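You operate a simulated robot arm through the tools that you are given. There is no shell and no other tool. Be economical: measure what you need, move in short steps, check, and stop when the job is done.

The job below is to be done with a simulated robot arm. You get a single attempt, and the scene is never put back.

TASK
Set right what has fallen over on the hobby table top. At the end: the orange tea carton, which lies on its side on the hobby table top, stands upright there; the white glue jar from the hobby table top is on the top of the jar step; the white cable ties box, which lies on its side on the hobby table top, stands upright there; the yellow fuses box, which lies on its side on the hobby table top, stands upright there; whatever was shut is shut again. Leave all else as you found it, and nothing knocked over.

It is judged by the outcome, as a careful person would: the job done as asked, and still so three seconds after it is handed in. It fails if anything else is knocked over, pushed out of place, dropped, spilled or broken.

THE ROBOT
A 7-joint arm with a two-finger parallel gripper, fixed in place. Base frame: the origin is at the foot of the arm, x ahead of it, y to its left, z up; the work surface is at about z = 0.74. Readings come in m, rad, newtons and seconds.
Its first joint turns from -2.897 to 2.897 rad. Payload 4.4 kg.
Tool frame: the origin (TCP) lies between the finger pads and is the grasp point; the fingertips stand 0.023 m ahead of it; z points along the fingers, y is the line along which they close. Largest opening 0.094 m; finger width 0.038, thickness 0.01; the body of the gripper, 0.054 by 0.096 m, starts 0.039 m behind the TCP.
Orientation is told as [roll, pitch, yaw] about the base's x, y, z axes, in that order, counted from this pose: with the fingers straight down and closing along the base's y, the tool's x points along the base's -x, its y along +y and its z along -z.

THE INTERFACE
- The arm moves only by the tool servo_tool. Its argument "increments" is a list of rows, each a list of 7 numbers: the shift along the tool's x, y, z in m, then the turn, a rotation vector about the tool's x, y, z in rad, then the finger opening in m, from 0 to 0.094. In form: [[dx, dy, dz, wx, wy, wz, gripper], ...]. A call has 1 to 8 rows; each row shifts and turns the commanded pose from where the row before left it, along the tool's axes as they then stand. Each row takes 0.2 s and may step no farther than 0.05 m and 0.15 rad from the row before; otherwise, or with a gripper value out of range, the whole call is refused. A pose out of reach is approached as far as the arm can. The call stops where the force on the tool passes 40 N (or 10 N more than at its start, if that is more) or the arm is blocked; 0.2 s more then pass. The fingers move at their own pace (about 0.072 m/s each) and stop on an object; they squeeze with about 29 N. The grip force told is the motor's: it shows also when the fingers shut on nothing. Time passes only in rows, and 0.2 s behind the last, so rows that do not move let the fingers close. The reply holds the time, the measured pose of the TCP, the force on the tool along the base axes, the opening and the grip force, in the units named above and with some noise, and new pictures: "show" is both (left out), scene, wrist or none.
- Cameras (640 x 400 px; columns grow to the right, rows downward): "scene" is fixed at [0.4066, -0.4827, 1.3309]; the picture's right is [-0.25, -0.97, 0.00], its down [-0.80, 0.21, -0.56] and it looks along [0.54, -0.14, -0.83] (base axes); focal length 214 px, centre (320, 200). "wrist" rides on the gripper at [0.086, 0.016, -0.074] in the tool frame; the picture's right is [-0.18, 0.98, 0.00], its down [-0.58, -0.11, -0.81] and it looks along [-0.79, -0.15, 0.59] (tool axes); focal length 243 px, centre (320, 200). There is no depth. A picture from a camera that has moved, and an enlarged one, comes with that camera's place and axes in the base frame and with its lens. The place of the scene camera against the robot may be out by one fixed shift of up to 0.025 m in any direction.
- enlarge(camera, box): a new picture of the part [left, top, right, bottom] of that camera's present view, enlarged. It takes no simulated time.
- job_done(): hands the job in; it is judged then, once.

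Work in short steps. Places have to be worked out from the pictures, the camera data and where the tool is seen: move nearer, look again, correct. Check each grasp and each placing, and mend what went wrong. You have 120 turns and 200 pictures in all, those below and enlarged ones among them. Open the gripper and draw the arm clear of the work before you hand the job in, unless the task says otherwise; then end with one line.

The tools are called after "Emit:" by a JSON object that holds its "api" and its "payload". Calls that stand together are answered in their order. servo_tool: Moves the arm, as the interface text tells. Its arguments: {"type":"object","properties":{"increments":{"type":"array"},"show":{"type":"string","enum":["both","scene","wrist","none"]}},"required":["increments"]} The other tools are called the same way: enlarge (camera, box) takes an enlarged picture of a part of a camera's view; job_done () hands the job in.

At the start:

```text
t: 0.0
position: [0.8353, -0.2285, 1.0836]
tcp_rot: [0.001, 0.001, 0.0]
wrist_force: [0.3, -0.4, -0.1]
opening: 0.0941
grip_force: 0.0
```

scene: 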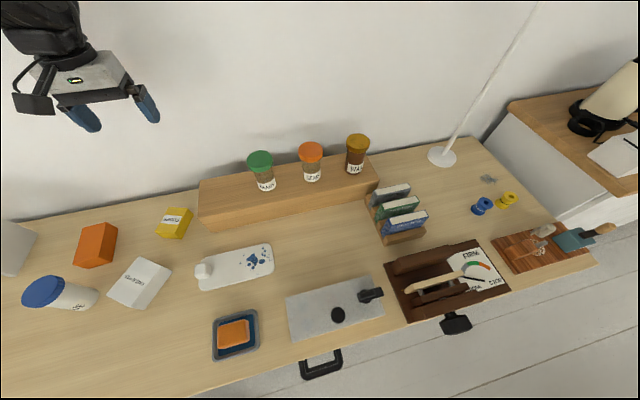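
wrist: 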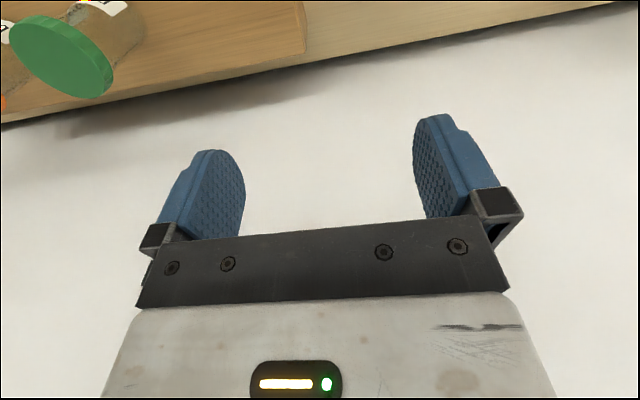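

I start by enlarging the parts of the scene with the fallen things and the step.

Emit:
{"api": "enlarge", "payload": {"camera": "scene", "box": [0, 190, 208, 320]}}

Emit:
{"api": "enlarge", "payload": {"camera": "scene", "box": [150, 120, 390, 270]}}

```text
3.08 times, centred on (104, 255) of scene
camera zoom: at [0.4066, -0.4827, 1.3309], right [-0.25, -0.97, 0.0], down [-0.8, 0.21, -0.56], along [0.54, -0.14, -0.83], focal length 660 px, centre (985, 31)
```

zoom: 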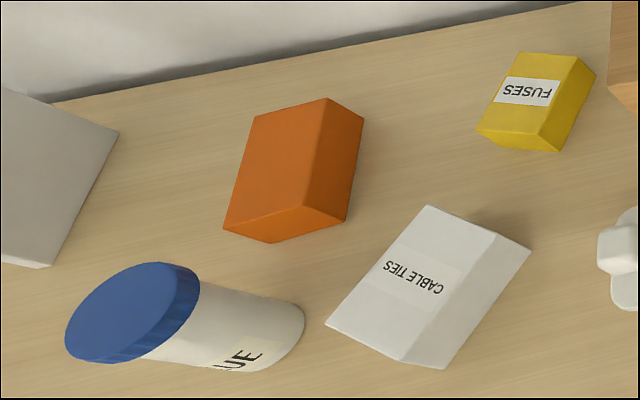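

```text
2.67 times, centred on (270, 195) of scene
camera zoom: at [0.4066, -0.4827, 1.3309], right [-0.25, -0.97, 0.0], down [-0.8, 0.21, -0.56], along [0.54, -0.14, -0.83], focal length 572 px, centre (453, 213)
```

zoom: 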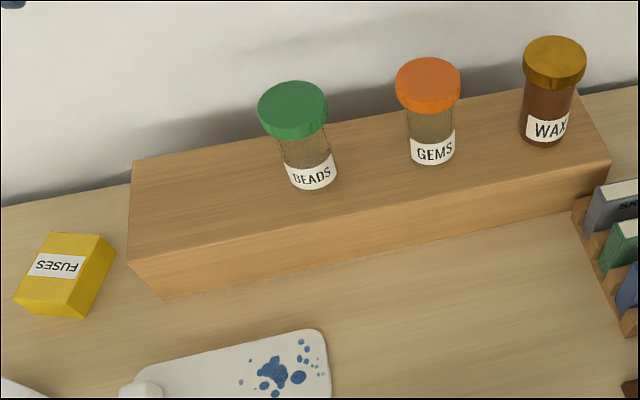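

The boxes look about 0.1 m long, lying with their label text upside down towards the robot, and the glue jar stands near (0.65, 0.08). I move back to get a wrist view over all of them.

Emit:
{"api": "servo_tool", "payload": {"increments": [[0.045, 0.02, 0.0, 0, 0, 0, 0.094], [0.045, 0.02, 0.0, 0, 0, 0, 0.094], [0.045, 0.02, 0.0, 0, 0, 0, 0.094], [0.045, 0.02, 0.0, 0, 0, 0, 0.094], [0.045, 0.02, 0.0, 0, 0, 0, 0.094], [0.045, 0.02, 0.0, 0, 0, 0, 0.094], [0.045, 0.02, 0.0, 0, 0, 0, 0.094], [0.045, 0.02, 0.0, 0, 0, 0, 0.094]]}}

```text
t: 1.8
position: [0.474, -0.0708, 1.0826]
tcp_rot: [0.001, -0.002, 0.0]
wrist_force: [0.0, 0.3, 0.6]
opening: 0.094
grip_force: 0.1
camera wrist: at [0.3866, -0.054, 1.1574], right [0.18, 0.98, 0.0], down [0.58, -0.11, 0.81], along [0.79, -0.15, -0.59], focal length 243 px, centre (320, 200)
```

scene: 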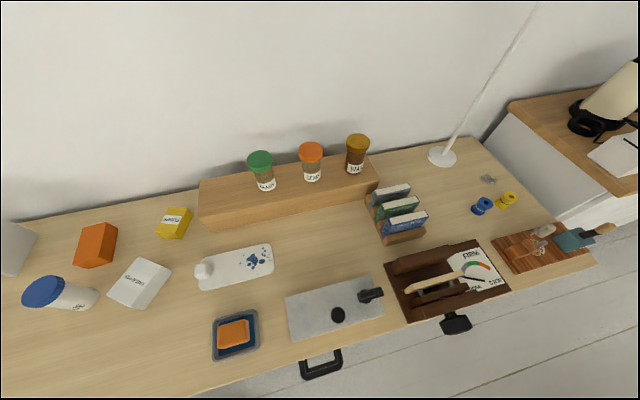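
wrist: 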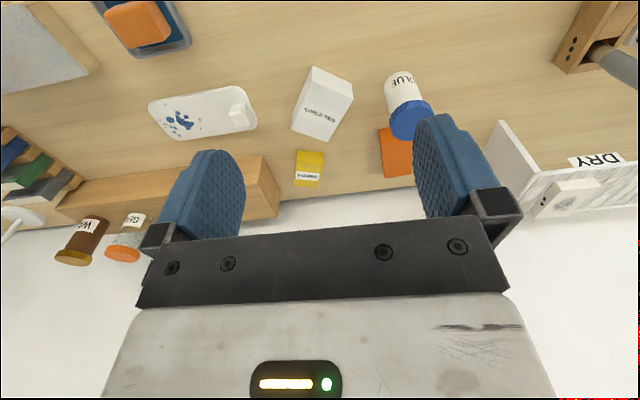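

The wrist view shows all four targets; I enlarge it to pin their places and labels.

Emit:
{"api": "enlarge", "payload": {"camera": "wrist", "box": [270, 50, 450, 200]}}

```text
2.67 times, centred on (360, 125) of wrist
camera zoom: at [0.3866, -0.054, 1.1574], right [0.18, 0.98, 0.0], down [0.58, -0.11, 0.81], along [0.79, -0.15, -0.59], focal length 647 px, centre (213, 400)
```

zoom: 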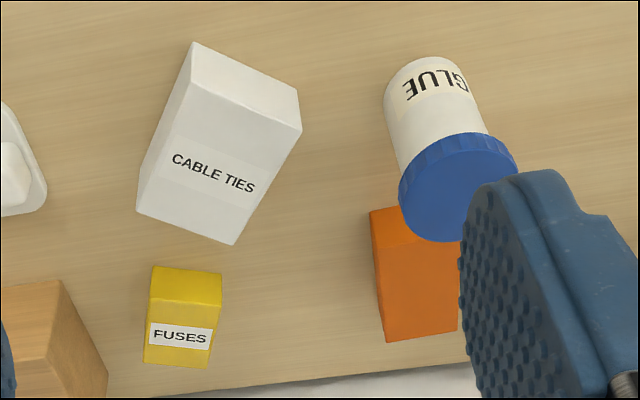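

Wrist data gives: glue jar ≈ (0.638, 0.042), orange carton centre ≈ (0.775, 0.04), cable ties ≈ (0.634, −0.099), fuses ≈ (0.797, −0.162). The scene camera is off by about (−0.012, −0.026). I go over the glue jar.

Emit:
{"api": "servo_tool", "payload": {"increments": [[-0.0273, 0.0188, 0.0217, 0, 0, 0, 0.094], [-0.0273, 0.0188, 0.0217, 0, 0, 0, 0.094], [-0.0273, 0.0188, 0.0217, 0, 0, 0, 0.094], [-0.0273, 0.0188, 0.0217, 0, 0, 0, 0.094], [-0.0273, 0.0188, 0.0217, 0, 0, 0, 0.094], [-0.0273, 0.0188, 0.0217, 0, 0, 0, 0.094]]}}

```text
t: 3.2
position: [0.6355, 0.0455, 0.9538]
tcp_rot: [0.0, 0.0, 0.0]
wrist_force: [0.8, -0.1, -0.1]
opening: 0.0938
grip_force: 0.0
camera wrist: at [0.5485, 0.061, 1.0283], right [0.18, 0.98, 0.0], down [0.58, -0.11, 0.81], along [0.79, -0.15, -0.59], focal length 243 px, centre (320, 200)
```

scene: 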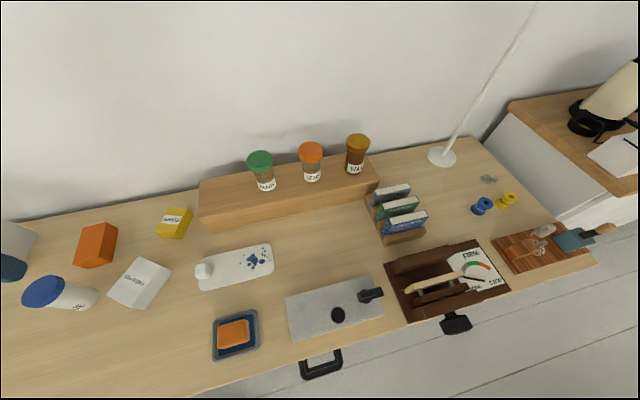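
wrist: 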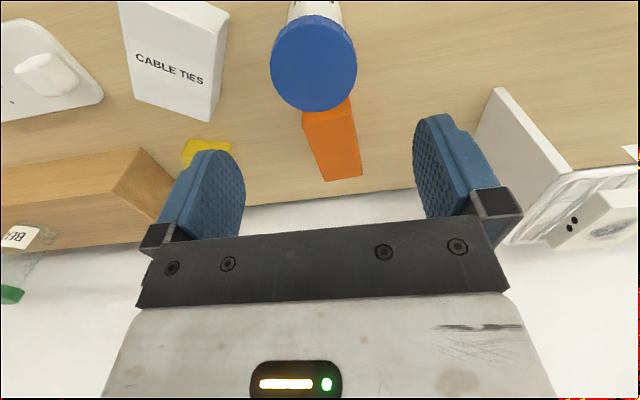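

The lid centre computes to about (0.637, 0.040) with top near z = 0.835. I descend onto it.

Emit:
{"api": "servo_tool", "payload": {"increments": [[0, -0.0055, 0.035, 0, 0, 0, 0.094], [0, 0, 0.035, 0, 0, 0, 0.094], [0, 0, 0.035, 0, 0, 0, 0.094]]}}

```text
t: 4.0
position: [0.6366, 0.0414, 0.8449]
tcp_rot: [0.0, -0.002, -0.002]
wrist_force: [-0.9, 0.4, -0.8]
opening: 0.094
grip_force: 0.1
camera wrist: at [0.5488, 0.0577, 0.9199], right [0.18, 0.98, 0.0], down [0.58, -0.11, 0.81], along [0.79, -0.15, -0.59], focal length 243 px, centre (320, 200)
```

scene: 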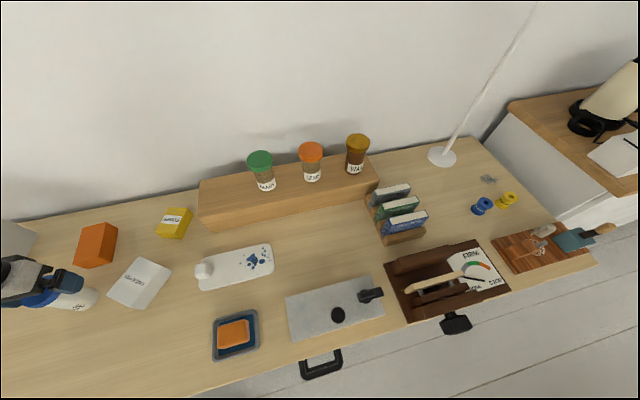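
wrist: 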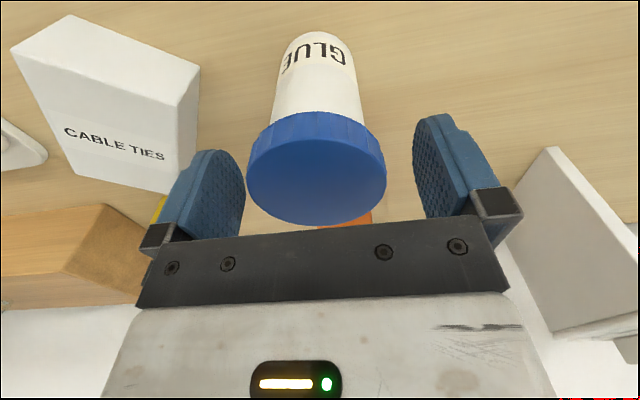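

The jar sits between the fingers. I lower the last 27 mm and close on the lid.

Emit:
{"api": "servo_tool", "payload": {"increments": [[0, 0, 0.027, 0, 0, 0, 0.094], [0, 0, 0, 0, 0, 0, 0.03], [0, 0, 0, 0, 0, 0, 0.03], [0, 0, 0, 0, 0, 0, 0.03]], "show": "wrist"}}

```text
t: 5.0
position: [0.6376, 0.0401, 0.8173]
tcp_rot: [0.001, -0.001, 0.0]
wrist_force: [0.3, -1.2, 0.3]
opening: 0.0615
grip_force: 28.7
camera wrist: at [0.5492, 0.0575, 0.8944], right [0.18, 0.98, 0.0], down [0.58, -0.11, 0.81], along [0.79, -0.15, -0.59], focal length 243 px, centre (320, 200)
```

wrist: 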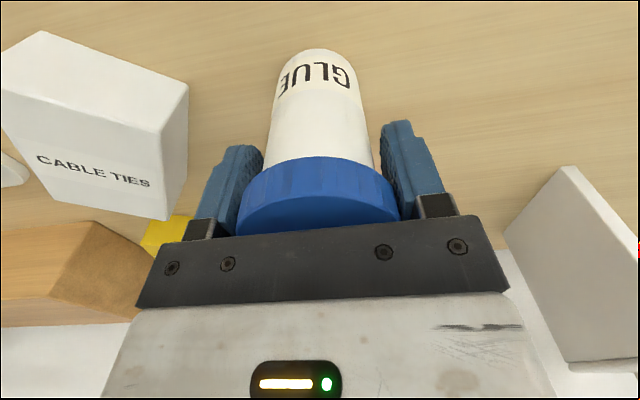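

Grip is firm (28.7 N, 0.0615 opening). I lift by 0.18 m and begin the carry towards the left end of the step.

Emit:
{"api": "servo_tool", "payload": {"increments": [[0, 0, 0.0, 0, 0, 0, 0.03], [0, 0, -0.045, 0, 0, 0, 0.03], [0, 0, -0.045, 0, 0, 0, 0.03], [0, 0, -0.045, 0, 0, 0, 0.03], [0, 0, -0.045, 0, 0, 0, 0.03], [0.0, -0.045, 0, 0, 0, 0, 0.03], [0, -0.045, 0, 0, 0, 0, 0.03], [0, -0.045, 0, 0, 0, 0, 0.03]], "show": "none"}}

Emit:
{"api": "servo_tool", "payload": {"increments": [[0, -0.045, 0, 0, 0, 0, 0.03], [0, -0.045, 0, 0, 0, 0, 0.03], [0, -0.045, 0, 0, 0, 0, 0.03], [-0.02, -0.03, 0, 0, 0, 0, 0.03], [-0.02, -0.03, 0, 0, 0, 0, 0.03], [-0.025, -0.03, 0, 0, 0, 0, 0.03]]}}

```text
t: 6.8
position: [0.635, -0.0968, 1.0007]
tcp_rot: [0.001, 0.001, 0.0]
wrist_force: [-0.1, 0.5, -3.0]
opening: 0.0615
grip_force: 28.8
```

```text
t: 8.2
position: [0.7024, -0.32, 1.0037]
tcp_rot: [0.0, -0.002, 0.0]
wrist_force: [0.3, 0.2, -2.7]
opening: 0.0618
grip_force: 28.8
camera wrist: at [0.6154, -0.3029, 1.0782], right [0.18, 0.98, 0.0], down [0.58, -0.11, 0.81], along [0.79, -0.15, -0.59], focal length 243 px, centre (320, 200)
```

scene: 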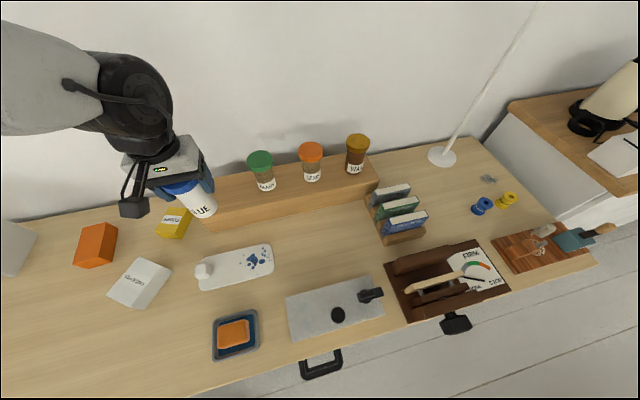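
wrist: 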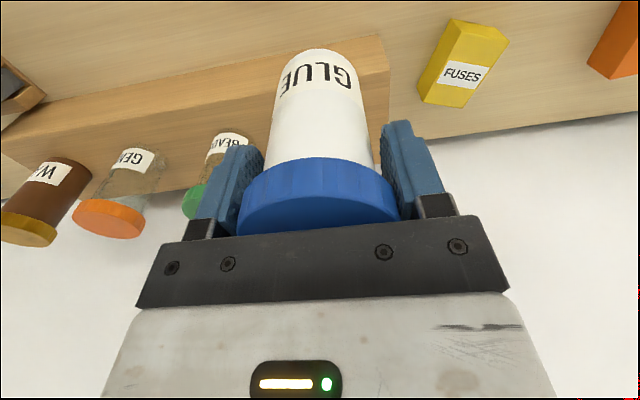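

The step's front is at x ≈ 0.746, its left end at y ≈ −0.255 and its top at z ≈ 0.825–0.833. I go to (0.815, −0.325) and lower part way.

Emit:
{"api": "servo_tool", "payload": {"increments": [[-0.037, -0.002, 0, 0, 0, 0, 0.03], [-0.037, -0.002, 0, 0, 0, 0, 0.03], [-0.037, -0.001, 0, 0, 0, 0, 0.03], [0, 0, 0.04, 0, 0, 0, 0.03], [0, 0, 0.035, 0, 0, 0, 0.03]]}}

```text
t: 9.4
position: [0.8148, -0.3248, 0.926]
tcp_rot: [0.0, -0.003, 0.0]
wrist_force: [0.7, -0.1, -1.8]
opening: 0.0616
grip_force: 28.9
camera wrist: at [0.7279, -0.3091, 1.0015], right [0.18, 0.98, 0.0], down [0.58, -0.11, 0.81], along [0.79, -0.15, -0.59], focal length 243 px, centre (320, 200)
```

scene: 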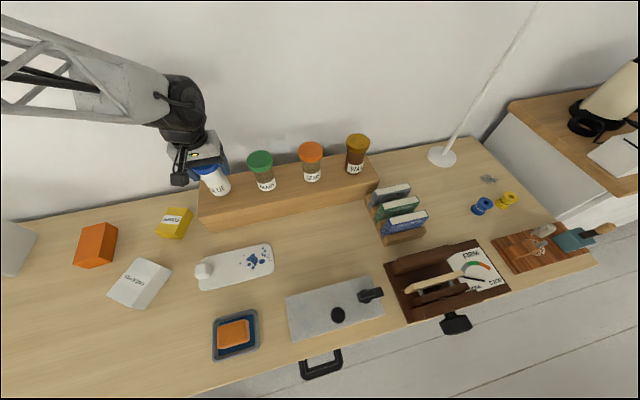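
wrist: 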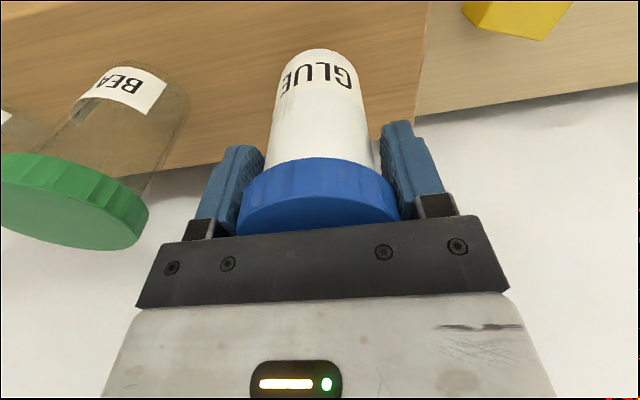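

The position over the step is clear of the beads jar. I lower in small steps watching the force.

Emit:
{"api": "servo_tool", "payload": {"increments": [[0, 0, 0.005, 0, 0, 0, 0.03], [0, 0, 0.004, 0, 0, 0, 0.03], [0, 0, 0.003, 0, 0, 0, 0.03], [0, 0, 0.003, 0, 0, 0, 0.03]], "show": "none"}}

```text
t: 10.4
position: [0.8154, -0.3257, 0.9109]
tcp_rot: [0.0, 0.001, -0.001]
wrist_force: [0.3, 0.4, -2.2]
opening: 0.0613
grip_force: 29.0
```

Still no contact; I keep lowering.

Emit:
{"api": "servo_tool", "payload": {"increments": [[0, 0, 0.003, 0, 0, 0, 0.03], [0, 0, 0.002, 0, 0, 0, 0.03], [0, 0, 0.002, 0, 0, 0, 0.03]], "show": "wrist"}}

```text
t: 11.2
position: [0.8148, -0.327, 0.9085]
tcp_rot: [-0.002, -0.005, 0.0]
wrist_force: [-7.6, 1.7, 36.1]
opening: 0.0614
grip_force: 29.1
camera wrist: at [0.7275, -0.3099, 0.9829], right [0.18, 0.98, 0.0], down [0.58, -0.11, 0.81], along [0.8, -0.15, -0.59], focal length 243 px, centre (320, 200)
```

wrist: 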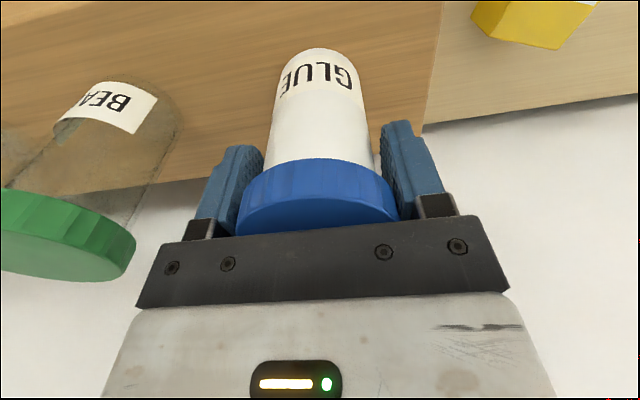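

Contact with the step top (36 N). I ease up 2 mm, open moderately, and raise.

Emit:
{"api": "servo_tool", "payload": {"increments": [[0, 0, -0.003, 0, 0, 0, 0.03], [0, 0, 0, 0, 0, 0, 0.085], [0, 0, 0, 0, 0, 0, 0.085], [0, 0, -0.02, 0, 0, 0, 0.085], [0, 0, -0.04, 0, 0, 0, 0.085], [0, 0, -0.04, 0, 0, 0, 0.085]]}}

```text
t: 12.6
position: [0.813, -0.3254, 1.0065]
tcp_rot: [-0.001, 0.001, 0.0]
wrist_force: [0.6, 0.9, -0.1]
opening: 0.0853
grip_force: 0.1
camera wrist: at [0.7265, -0.3089, 1.0815], right [0.18, 0.98, 0.0], down [0.58, -0.11, 0.81], along [0.79, -0.15, -0.59], focal length 243 px, centre (320, 200)
```

scene: 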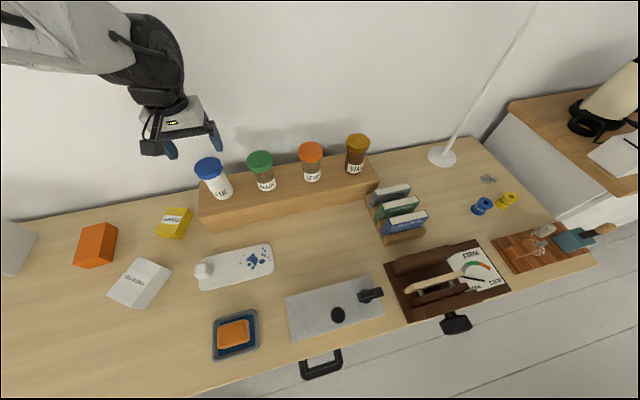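
wrist: 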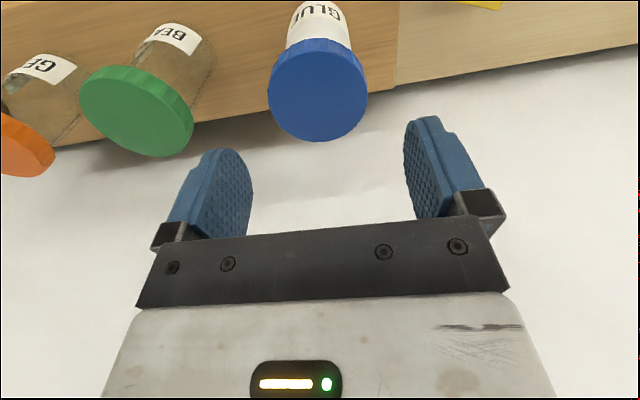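

The glue jar stands on the step, well away from its neighbours. Now I move to open air to test how far the arm can tilt (pointing back to the robot), which is needed to stand the boxes with their tops up.

Emit:
{"api": "servo_tool", "payload": {"increments": [[0.0272, 0.0375, -0.0157, 0, 0, 0, 0.094], [0.0272, 0.0375, -0.0157, 0, 0, 0, 0.094], [0.0272, 0.0375, -0.0157, 0, 0, 0, 0.094], [0.0272, 0.0375, -0.0157, 0, 0, 0, 0.094], [0.0272, 0.0375, -0.0157, 0, 0, 0, 0.094], [0.0272, 0.0375, -0.0157, 0, 0, 0, 0.094]], "show": "none"}}

Emit:
{"api": "servo_tool", "payload": {"increments": [[0, 0, 0, 0, 0.15, 0, 0.094], [0, 0, 0, 0, 0.15, 0, 0.094], [0, 0, 0, 0, 0.15, 0, 0.094], [0, 0, 0, 0, 0.15, 0, 0.094], [0, 0, 0, 0, 0.15, 0, 0.094], [0, 0, 0, 0, 0.15, 0, 0.094], [0, 0, 0, 0, 0.15, 0, 0.094], [0, 0, 0, 0, 0.15, 0, 0.094]], "show": "scene"}}

```text
t: 14.0
position: [0.6501, -0.103, 1.0991]
tcp_rot: [-0.001, 0.002, -0.001]
wrist_force: [1.0, -0.7, -0.5]
opening: 0.094
grip_force: 0.1
```

```text
t: 15.8
position: [0.6506, -0.1004, 1.1006]
tcp_rot: [-0.001, 1.132, 0.005]
wrist_force: [-1.3, 0.8, -0.4]
opening: 0.0942
grip_force: 0.0
out of reach, approached as far as the arm can: row 8
```

scene: 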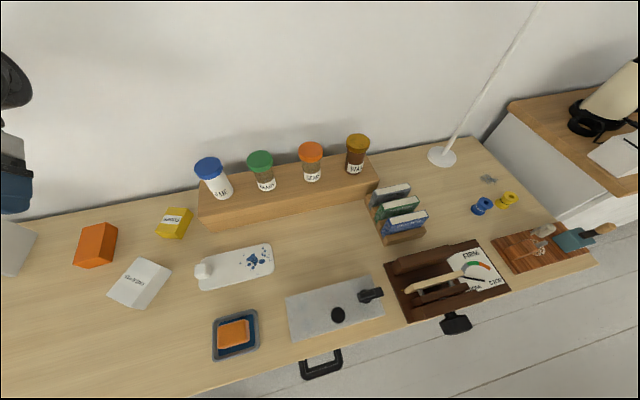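

The arm tilts to 1.13 rad pointing back. So I can grip with about −0.5 rad tilt and finish near +1.07 rad. I return to straight down.

Emit:
{"api": "servo_tool", "payload": {"increments": [[0, 0, 0, 0, -0.15, 0, 0.094], [0, 0, 0, 0, -0.15, 0, 0.094], [0, 0, 0, 0, -0.15, 0, 0.094], [0, 0, 0, 0, -0.15, 0, 0.094], [0, 0, 0, 0, -0.15, 0, 0.094], [0, 0, 0, 0, -0.15, 0, 0.094], [0, 0, 0, 0, -0.15, 0, 0.094], [0, 0, 0, 0, -0.082, 0, 0.094]], "show": "none"}}

```text
t: 17.6
position: [0.6509, -0.1001, 1.1009]
tcp_rot: [-0.001, -0.006, 0.0]
wrist_force: [-0.9, -1.1, -0.3]
opening: 0.0939
grip_force: 0.1
```

Back to vertical. Now I yaw −0.63 rad to line up with the cable ties box and descend above it.

Emit:
{"api": "servo_tool", "payload": {"increments": [[0.01, 0, 0.045, 0, 0, 0.15, 0.094], [0, 0, 0.045, 0, 0, 0.15, 0.094], [0, 0, 0.04, 0, 0, 0.15, 0.094], [0, 0, 0.04, 0, 0, 0.15, 0.094], [0, 0, 0, 0, 0, 0.03, 0.094]], "show": "both"}}

```text
t: 18.8
position: [0.6414, -0.1002, 0.9297]
tcp_rot: [0.004, -0.004, -0.632]
wrist_force: [-0.6, 0.4, 0.6]
opening: 0.094
grip_force: 0.0
camera wrist: at [0.5798, -0.036, 1.0042], right [0.73, 0.68, 0.0], down [0.4, -0.43, 0.81], along [0.55, -0.59, -0.59], focal length 243 px, centre (320, 200)
```

scene: 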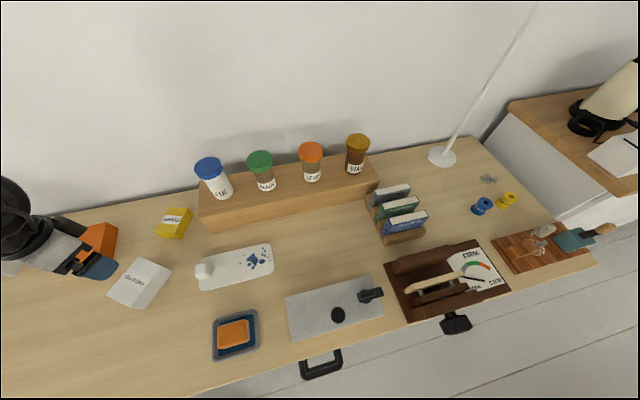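
wrist: 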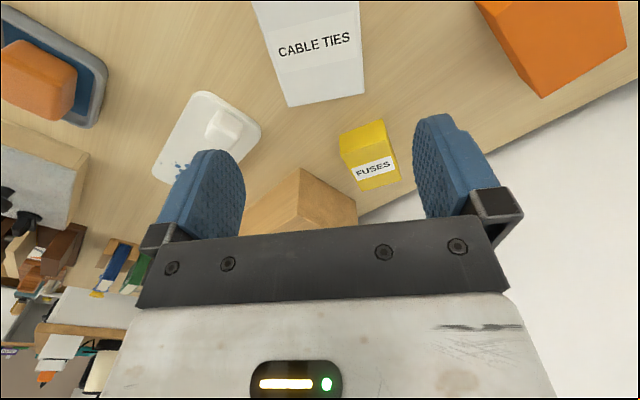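

The far top edge gives box centre ≈ (0.637, −0.102), yaw ≈ −0.62. I correct laterally, tilt forward 0.5 rad and go part way down.

Emit:
{"api": "servo_tool", "payload": {"increments": [[0.0075, -0.004, 0, 0, 0, -0.012, 0.094], [0, 0, 0, 0, -0.15, 0, 0.094], [0, 0, 0, 0, -0.15, 0, 0.094], [0, 0, 0, 0, -0.15, 0, 0.094], [0, 0, 0, 0, -0.05, 0, 0.094], [0.0192, 0, 0.0351, 0, 0, 0, 0.094], [0.0192, 0, 0.0351, 0, 0, 0, 0.094]]}}

```text
t: 20.4
position: [0.6342, -0.099, 0.8516]
tcp_rot: [0.003, -0.504, -0.62]
wrist_force: [-0.2, -1.1, 0.3]
opening: 0.0941
grip_force: 0.1
camera wrist: at [0.551, -0.0215, 0.8756], right [0.7, 0.71, 0.09], down [0.03, -0.16, 0.99], along [0.71, -0.69, -0.14], focal length 243 px, centre (320, 200)
```

scene: 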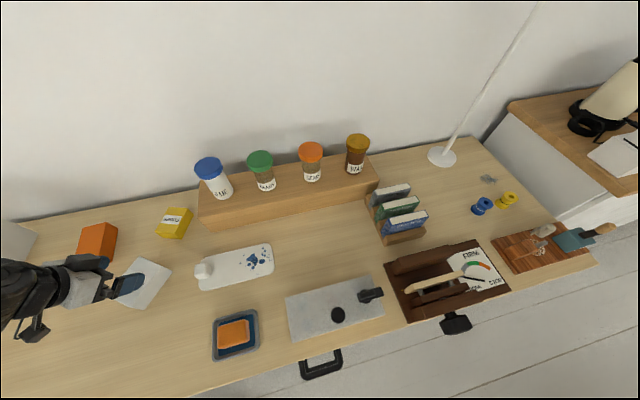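
wrist: 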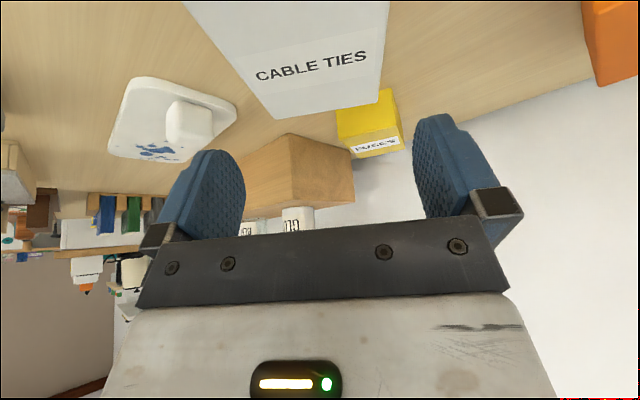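

The box is centred between the fingers. I descend to z ≈ 0.777 and close gently.

Emit:
{"api": "servo_tool", "payload": {"increments": [[0.0179, 0, 0.0328, 0, 0, 0, 0.094], [0.0179, 0, 0.0328, 0, 0, 0, 0.094], [0, 0, 0, 0, 0, 0, 0.094]]}}

```text
t: 21.2
position: [0.6388, -0.1013, 0.7758]
tcp_rot: [0.004, -0.505, -0.621]
wrist_force: [-0.3, -0.3, 0.0]
opening: 0.0939
grip_force: 0.1
camera wrist: at [0.5563, -0.0228, 0.8004], right [0.7, 0.71, 0.09], down [0.03, -0.16, 0.99], along [0.71, -0.69, -0.14], focal length 243 px, centre (320, 200)
```

scene: 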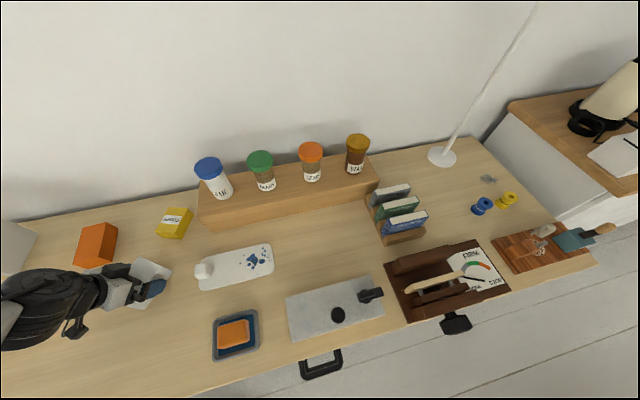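
wrist: 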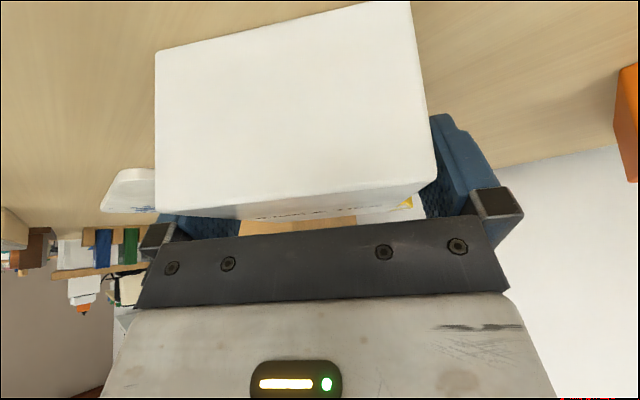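

The box is between both fingers without contact. I close.

Emit:
{"api": "servo_tool", "payload": {"increments": [[0, 0, 0, 0, 0, 0, 0.05], [0, 0, 0, 0, 0, 0, 0.05], [0, 0, 0, 0, 0, 0, 0.05], [-0.0192, 0, -0.0351, 0, 0, 0, 0.05], [-0.0192, 0, -0.0351, 0, 0, 0, 0.05]]}}

```text
t: 22.4
position: [0.6338, -0.0996, 0.8565]
tcp_rot: [0.004, -0.502, -0.619]
wrist_force: [-0.6, 0.1, -2.1]
opening: 0.0747
grip_force: 29.1
camera wrist: at [0.551, -0.0215, 0.8811], right [0.7, 0.71, 0.09], down [0.03, -0.16, 0.99], along [0.71, -0.69, -0.14], focal length 243 px, centre (320, 200)
```

scene: 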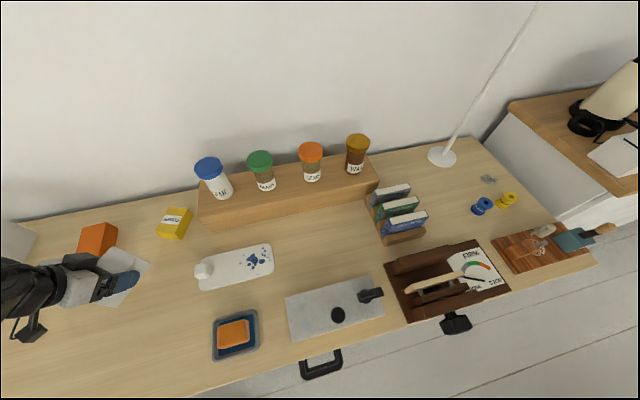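
wrist: 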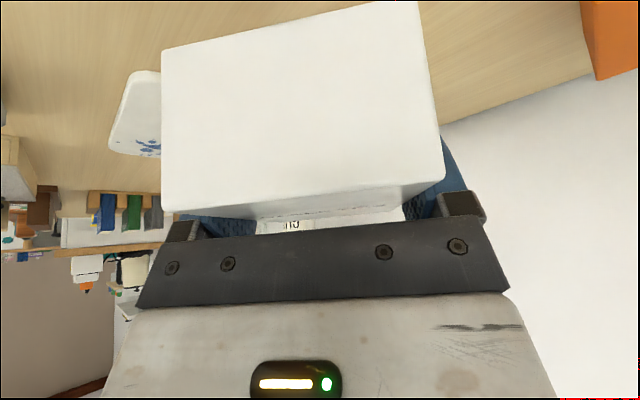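

The box is lifted and firm. I turn the tool back to vertical and yaw to near zero before the upright turn, so the hand will point clear of the step.

Emit:
{"api": "servo_tool", "payload": {"increments": [[0, 0, -0.02, 0, 0.15, 0, 0.05], [0, 0, -0.02, 0, 0.15, 0, 0.05], [0, 0, 0, 0, 0.15, 0, 0.05], [0, 0, 0, 0, 0.05, 0, 0.05], [0, 0, 0, 0, 0, -0.15, 0.05], [0, 0, 0, 0, 0, -0.15, 0.05], [0, 0, 0, 0, 0, -0.15, 0.05], [0, 0, 0, 0, 0, -0.15, 0.05]], "show": "wrist"}}

```text
t: 24.2
position: [0.621, -0.0906, 0.8932]
tcp_rot: [-0.002, -0.005, -0.016]
wrist_force: [0.2, -0.2, -1.2]
opening: 0.0748
grip_force: 29.1
camera wrist: at [0.5322, -0.0728, 0.9681], right [0.2, 0.98, 0.0], down [0.58, -0.12, 0.81], along [0.79, -0.16, -0.59], focal length 243 px, centre (320, 200)
```

wrist: 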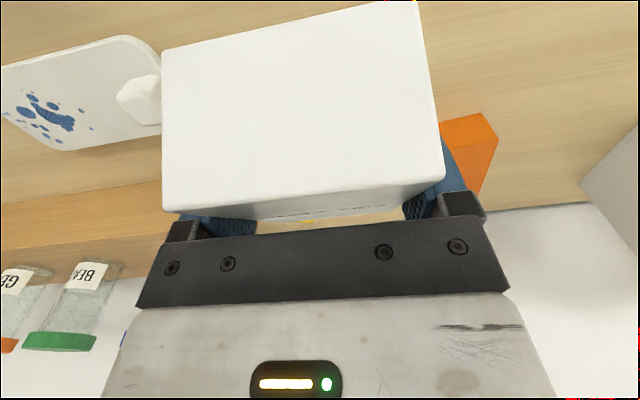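

Now I shift to x ≈ 0.56 and pitch up in air.

Emit:
{"api": "servo_tool", "payload": {"increments": [[0.03, 0.005, 0, 0, 0, 0, 0.05], [0.03, 0.005, 0, 0, 0, 0, 0.05], [0, 0, 0, 0, 0.15, 0, 0.05], [0, 0, 0, 0, 0.15, 0, 0.05], [0, 0, 0, 0, 0.15, 0, 0.05], [0, 0, 0, 0, 0.15, 0, 0.05], [0, 0, 0, 0, 0.15, 0, 0.05], [0, 0, 0, 0, 0.15, 0, 0.05]], "show": "none"}}

Emit:
{"api": "servo_tool", "payload": {"increments": [[0, 0, 0, 0, 0.085, 0, 0.05], [0, 0, 0, 0, 0.085, 0, 0.05]]}}

```text
t: 26.0
position: [0.5592, -0.0804, 0.8926]
tcp_rot: [0.0, 0.896, -0.019]
wrist_force: [0.5, 0.0, -1.6]
opening: 0.0745
grip_force: 28.9
```

```text
t: 26.6
position: [0.5606, -0.0813, 0.8915]
tcp_rot: [0.001, 1.067, -0.016]
wrist_force: [-0.8, -0.4, -0.6]
opening: 0.0749
grip_force: 29.4
camera wrist: at [0.5828, -0.0642, 1.005], right [0.11, 0.98, -0.16], down [0.98, -0.13, -0.12], along [-0.14, -0.15, -0.98], focal length 243 px, centre (320, 200)
```

scene: 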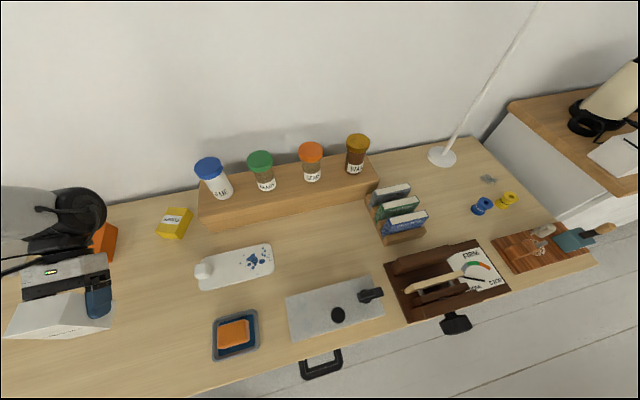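
wrist: 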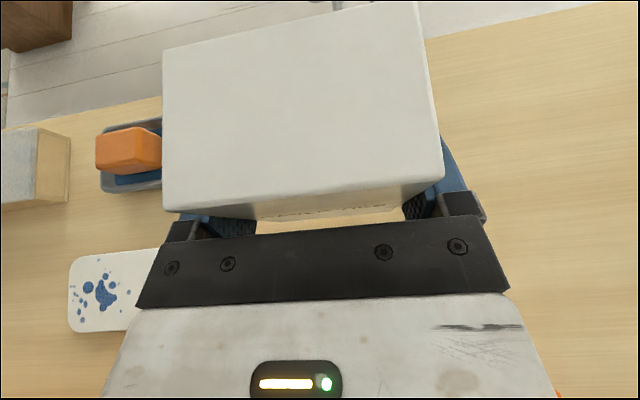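

The box is upright in the air, label text up. I lower to about z = 0.80, then feel for the table.

Emit:
{"api": "servo_tool", "payload": {"increments": [[-0.0395, 0, 0.0216, 0, 0, 0, 0.05], [-0.0395, 0, 0.0216, 0, 0, 0, 0.05], [-0.0035, 0, 0.0019, 0, 0, 0, 0.05], [-0.0026, 0, 0.0014, 0, 0, 0, 0.05], [-0.0026, 0, 0.0014, 0, 0, 0, 0.05], [-0.0018, 0, 0.001, 0, 0, 0, 0.05]]}}

```text
t: 28.0
position: [0.5613, -0.082, 0.7912]
tcp_rot: [0.0, 1.064, -0.017]
wrist_force: [-0.7, 0.3, -1.7]
opening: 0.0745
grip_force: 28.8
camera wrist: at [0.5838, -0.0655, 0.9028], right [0.11, 0.98, -0.16], down [0.98, -0.13, -0.12], along [-0.14, -0.15, -0.98], focal length 243 px, centre (320, 200)
```

scene: 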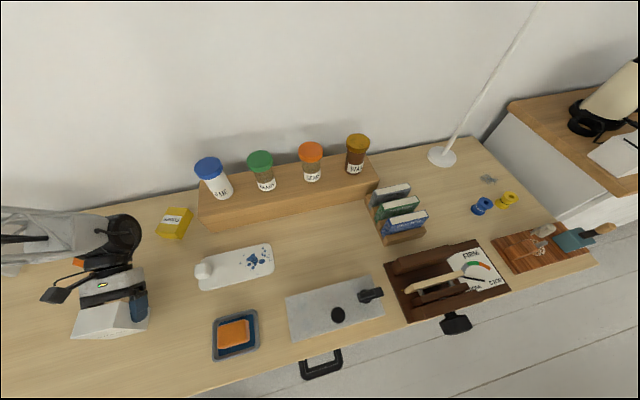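
wrist: 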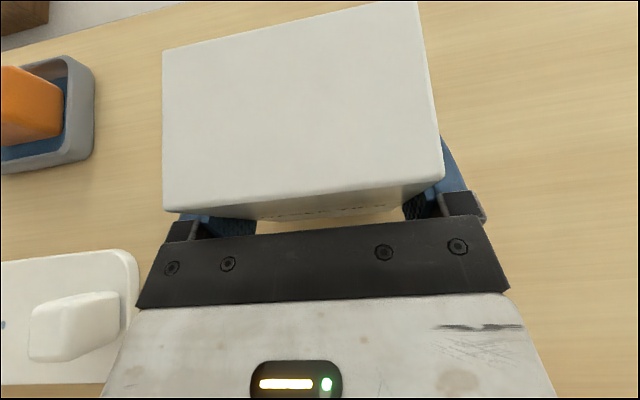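

No contact yet at 0.791; I lower another few millimetres.

Emit:
{"api": "servo_tool", "payload": {"increments": [[-0.0018, 0, 0.001, 0, 0, 0, 0.05], [-0.0018, 0, 0.001, 0, 0, 0, 0.05], [-0.0018, 0, 0.001, 0, 0, 0, 0.05]], "show": "none"}}

```text
t: 28.8
position: [0.561, -0.081, 0.784]
tcp_rot: [0.0, 1.063, -0.02]
wrist_force: [-0.3, -9.0, 33.6]
opening: 0.0747
grip_force: 29.0
```

Contact (34 N). I relieve 2 mm, then open slowly and let it stand.

Emit:
{"api": "servo_tool", "payload": {"increments": [[0.0018, 0, -0.001, 0, 0, 0, 0.05], [0, 0, 0, 0, 0, 0, 0.094], [0, 0, 0, 0, 0, 0, 0.094], [0, 0, 0, 0, 0, 0, 0.094]]}}

```text
t: 29.8
position: [0.56, -0.0818, 0.7862]
tcp_rot: [-0.001, 1.065, -0.017]
wrist_force: [-1.2, -0.5, -0.6]
opening: 0.094
grip_force: 0.1
camera wrist: at [0.5829, -0.0648, 0.8983], right [0.11, 0.98, -0.16], down [0.98, -0.13, -0.12], along [-0.14, -0.15, -0.98], focal length 243 px, centre (320, 200)
```

scene: 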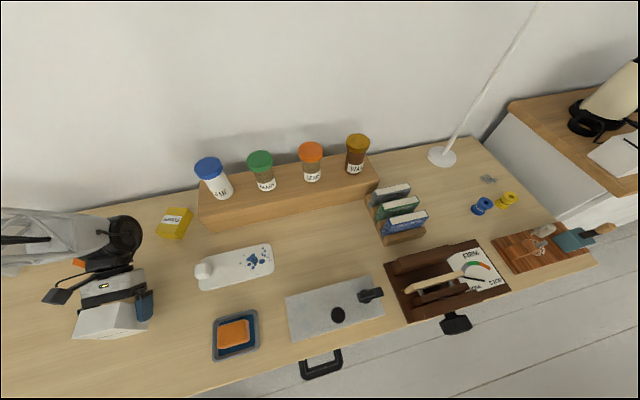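
wrist: 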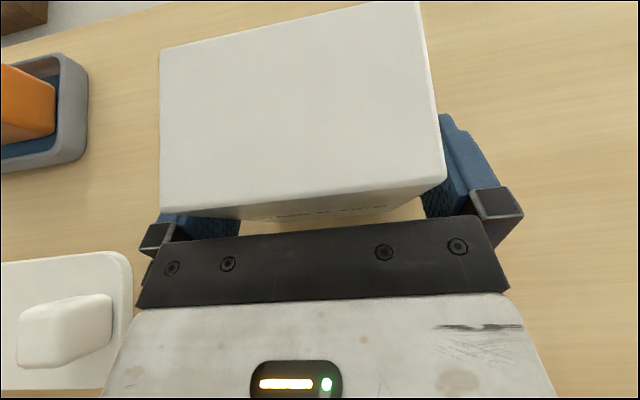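

It stands freely. I back straight out along the tool axis (up and away).

Emit:
{"api": "servo_tool", "payload": {"increments": [[0, 0, -0.03, 0, 0, 0, 0.094], [0, 0, -0.04, 0, 0, 0, 0.094], [0, 0, -0.04, 0, 0, 0, 0.094], [0.0395, 0, -0.0216, 0, 0, 0, 0.094], [0.0395, 0, -0.0216, 0, 0, 0, 0.094], [0.0395, 0, -0.0216, 0, 0, 0, 0.094]]}}

```text
t: 31.2
position: [0.6547, -0.0803, 0.973]
tcp_rot: [0.001, 1.064, -0.018]
wrist_force: [-0.5, 0.5, 0.3]
opening: 0.0939
grip_force: 0.0
camera wrist: at [0.6778, -0.0641, 1.0856], right [0.11, 0.98, -0.16], down [0.98, -0.13, -0.12], along [-0.14, -0.15, -0.98], focal length 243 px, centre (320, 200)
```

scene: 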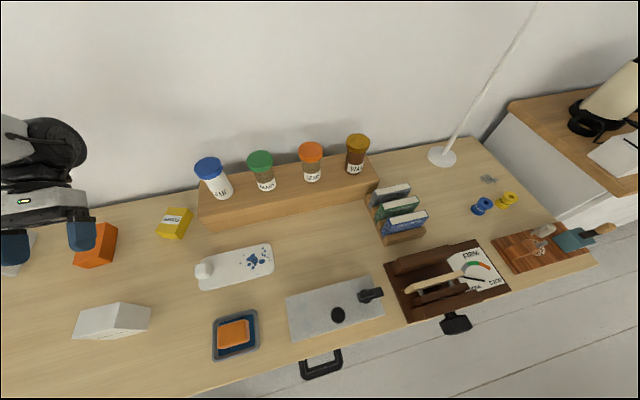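
wrist: 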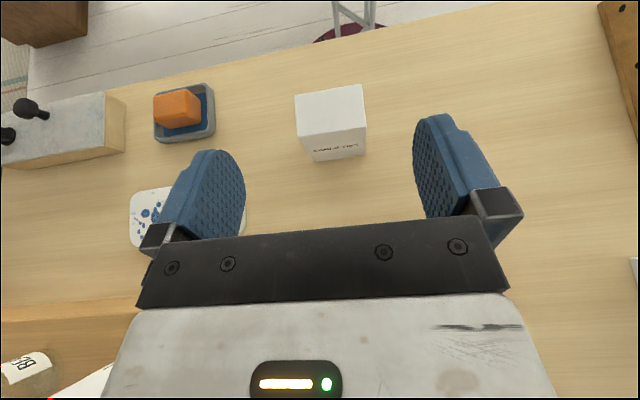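

Cable ties box stands. I return the tool to vertical and go look at the fuses box.

Emit:
{"api": "servo_tool", "payload": {"increments": [[0, 0, 0, 0, -0.15, 0, 0.094], [0, 0, 0, 0, -0.15, 0, 0.094], [0, 0, 0, 0, -0.15, 0, 0.094], [0, 0, 0, 0, -0.15, 0, 0.094], [0, 0, 0, 0, -0.15, 0, 0.094], [0, 0, 0, 0, -0.15, 0, 0.094], [0, 0, 0, 0, -0.15, 0, 0.094], [0, 0, 0, 0, -0.015, 0, 0.094]], "show": "none"}}

Emit:
{"api": "servo_tool", "payload": {"increments": [[-0.024, -0.028, 0.02, 0, 0, 0, 0.094], [-0.024, -0.028, 0.02, 0, 0, 0, 0.094], [0, 0, 0, 0, 0, 0.15, 0.094], [0, 0, 0, 0, 0, 0.145, 0.094]]}}

```text
t: 33.0
position: [0.6568, -0.0808, 0.975]
tcp_rot: [0.0, -0.001, -0.018]
wrist_force: [-0.5, -0.7, -0.5]
opening: 0.0939
grip_force: 0.1
```

```text
t: 34.0
position: [0.7028, -0.1387, 0.935]
tcp_rot: [0.0, 0.001, -0.313]
wrist_force: [-0.2, 0.3, -0.3]
opening: 0.0942
grip_force: 0.2
camera wrist: at [0.624, -0.0963, 1.0107], right [0.48, 0.88, 0.0], down [0.52, -0.28, 0.81], along [0.71, -0.39, -0.59], focal length 243 px, centre (320, 200)
```

scene: 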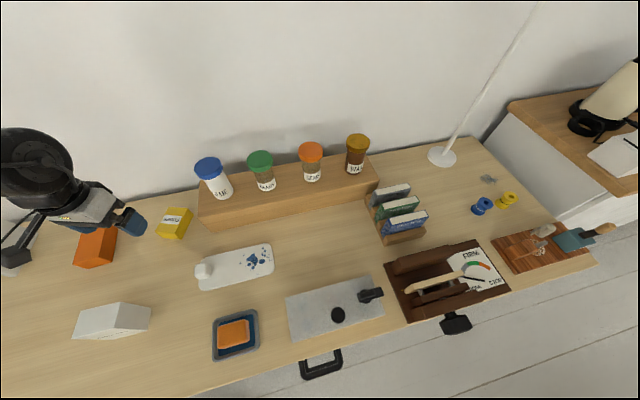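
wrist: 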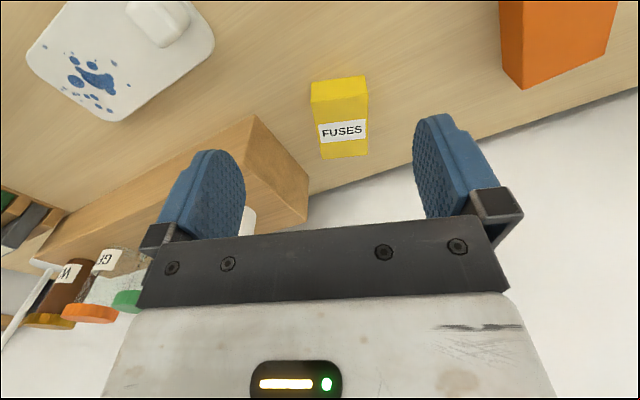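

Emit:
{"api": "enlarge", "payload": {"camera": "wrist", "box": [280, 60, 408, 190]}}

Emit:
{"api": "enlarge", "payload": {"camera": "wrist", "box": [480, 0, 640, 100]}}

```text
3.08 times, centred on (344, 125) of wrist
camera zoom: at [0.624, -0.0963, 1.0107], right [0.48, 0.88, 0.0], down [0.52, -0.28, 0.81], along [0.71, -0.39, -0.59], focal length 746 px, centre (246, 431)
```

zoom: 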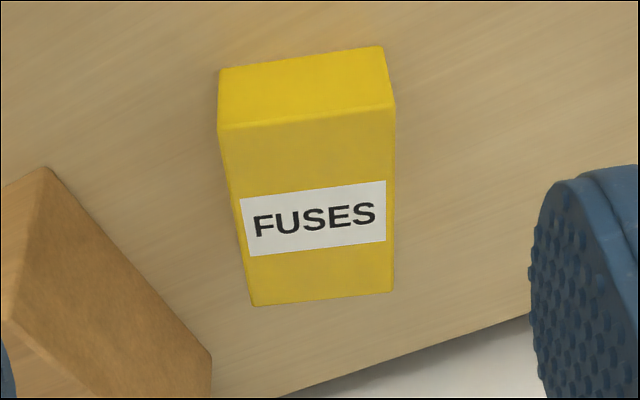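

```text
4.00 times, centred on (560, 50) of wrist
camera zoom: at [0.624, -0.0963, 1.0107], right [0.48, 0.88, 0.0], down [0.52, -0.28, 0.81], along [0.71, -0.39, -0.59], focal length 970 px, centre (-640, 800)
```

zoom: 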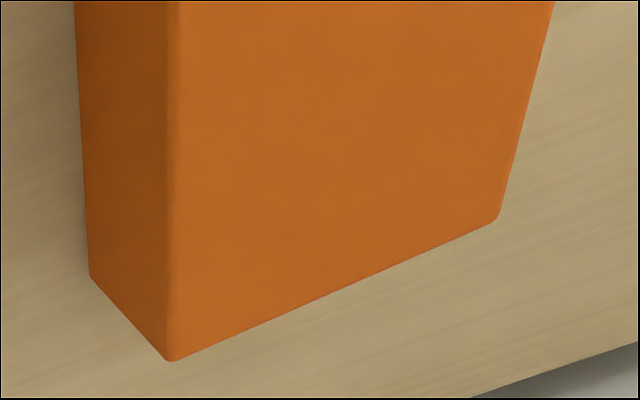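

Fuses box centre ≈ (0.797, −0.162), yaw ≈ −0.353. I align, tilt forward 0.5 rad over it and descend part way.

Emit:
{"api": "servo_tool", "payload": {"increments": [[0, 0, 0, 0, 0, 0.04, 0.094], [-0.046, 0.0056, 0, 0, 0, 0, 0.094], [-0.046, 0.0056, 0, 0, 0, 0, 0.094], [0, 0, 0, 0, -0.15, 0, 0.094], [0, 0, 0, 0, -0.15, 0, 0.094], [0, 0, 0, 0, -0.15, 0, 0.094], [0, 0, 0, 0, -0.05, 0, 0.094], [0.0192, 0, 0.0351, 0, 0, 0, 0.094]]}}

```text
t: 35.8
position: [0.7934, -0.1591, 0.8968]
tcp_rot: [-0.001, -0.502, -0.352]
wrist_force: [-0.1, 0.3, 0.7]
opening: 0.094
grip_force: 0.1
camera wrist: at [0.6942, -0.105, 0.9213], right [0.49, 0.87, 0.09], down [0.08, -0.15, 0.99], along [0.87, -0.48, -0.14], focal length 243 px, centre (320, 200)
```

scene: 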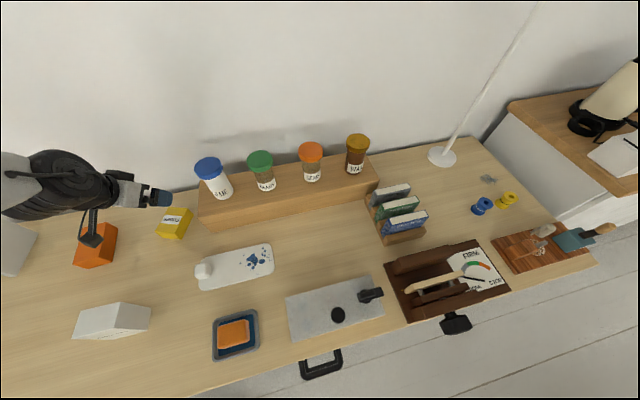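
wrist: 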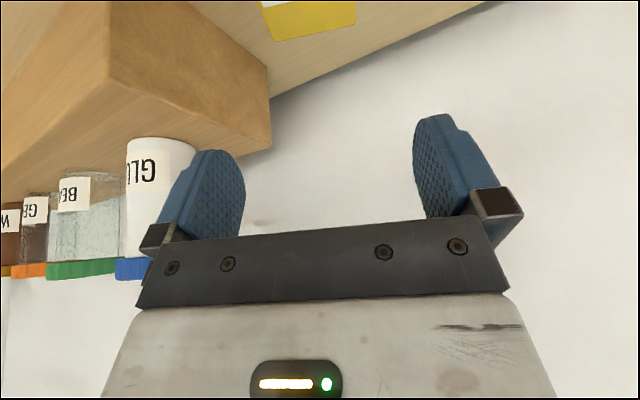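

Aligned above the box. I descend to z ≈ 0.775.

Emit:
{"api": "servo_tool", "payload": {"increments": [[0.0196, 0, 0.0357, 0, 0, 0, 0.094], [0.0196, 0, 0.0357, 0, 0, 0, 0.094], [0.0191, 0, 0.0348, 0, 0, 0, 0.094]]}}

```text
t: 36.6
position: [0.7946, -0.1597, 0.7737]
tcp_rot: [0.001, -0.502, -0.35]
wrist_force: [0.2, -0.2, 0.3]
opening: 0.094
grip_force: 0.0
camera wrist: at [0.6936, -0.1059, 0.7993], right [0.49, 0.87, 0.09], down [0.08, -0.14, 0.99], along [0.87, -0.48, -0.14], focal length 243 px, centre (320, 200)
```

scene: 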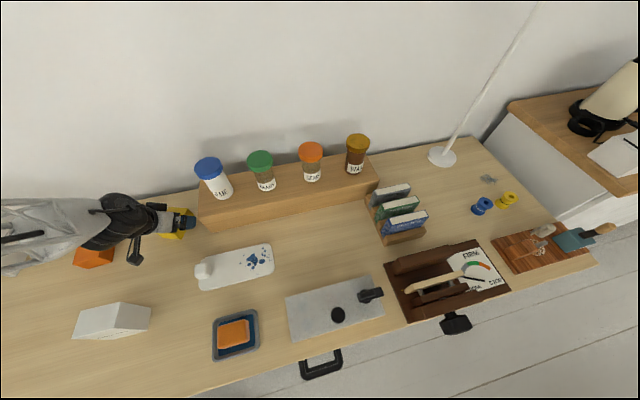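
wrist: 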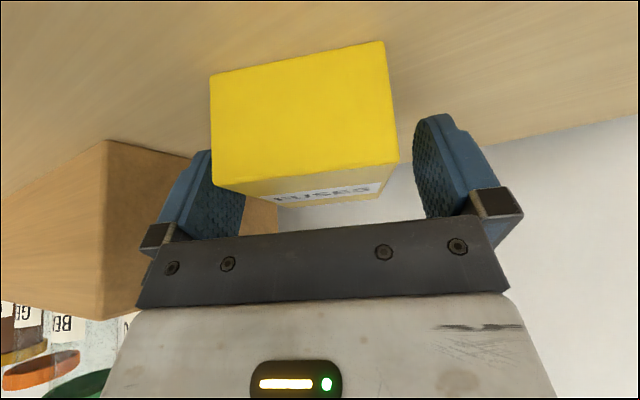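

The box is between the fingers. I close and lift.

Emit:
{"api": "servo_tool", "payload": {"increments": [[0, -0.003, 0, 0, 0, 0, 0.07], [0, 0, 0, 0, 0, 0, 0.04], [0, 0, 0, 0, 0, 0, 0.04], [0, 0, 0, 0, 0, 0, 0.04], [-0.0192, 0, -0.0351, 0, 0, 0, 0.04], [-0.0192, 0, -0.0351, 0, 0, 0, 0.04], [-0.0192, 0, -0.0351, 0, 0, 0, 0.04]], "show": "wrist"}}

```text
t: 38.2
position: [0.7915, -0.1604, 0.8954]
tcp_rot: [0.0, -0.499, -0.353]
wrist_force: [-1.0, 0.1, -1.1]
opening: 0.0596
grip_force: 29.3
camera wrist: at [0.6904, -0.1061, 0.9194], right [0.49, 0.87, 0.09], down [0.08, -0.15, 0.99], along [0.87, -0.48, -0.14], focal length 243 px, centre (320, 200)
```

wrist: 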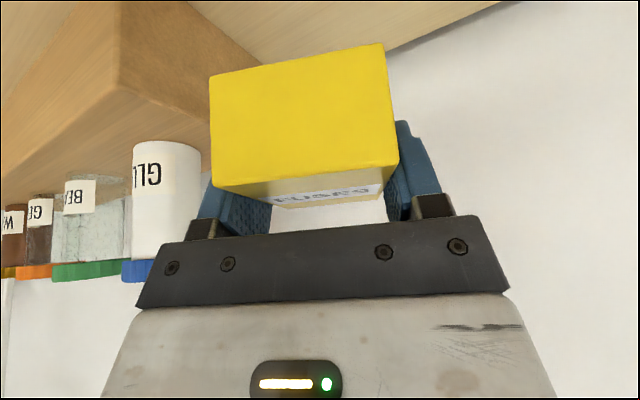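

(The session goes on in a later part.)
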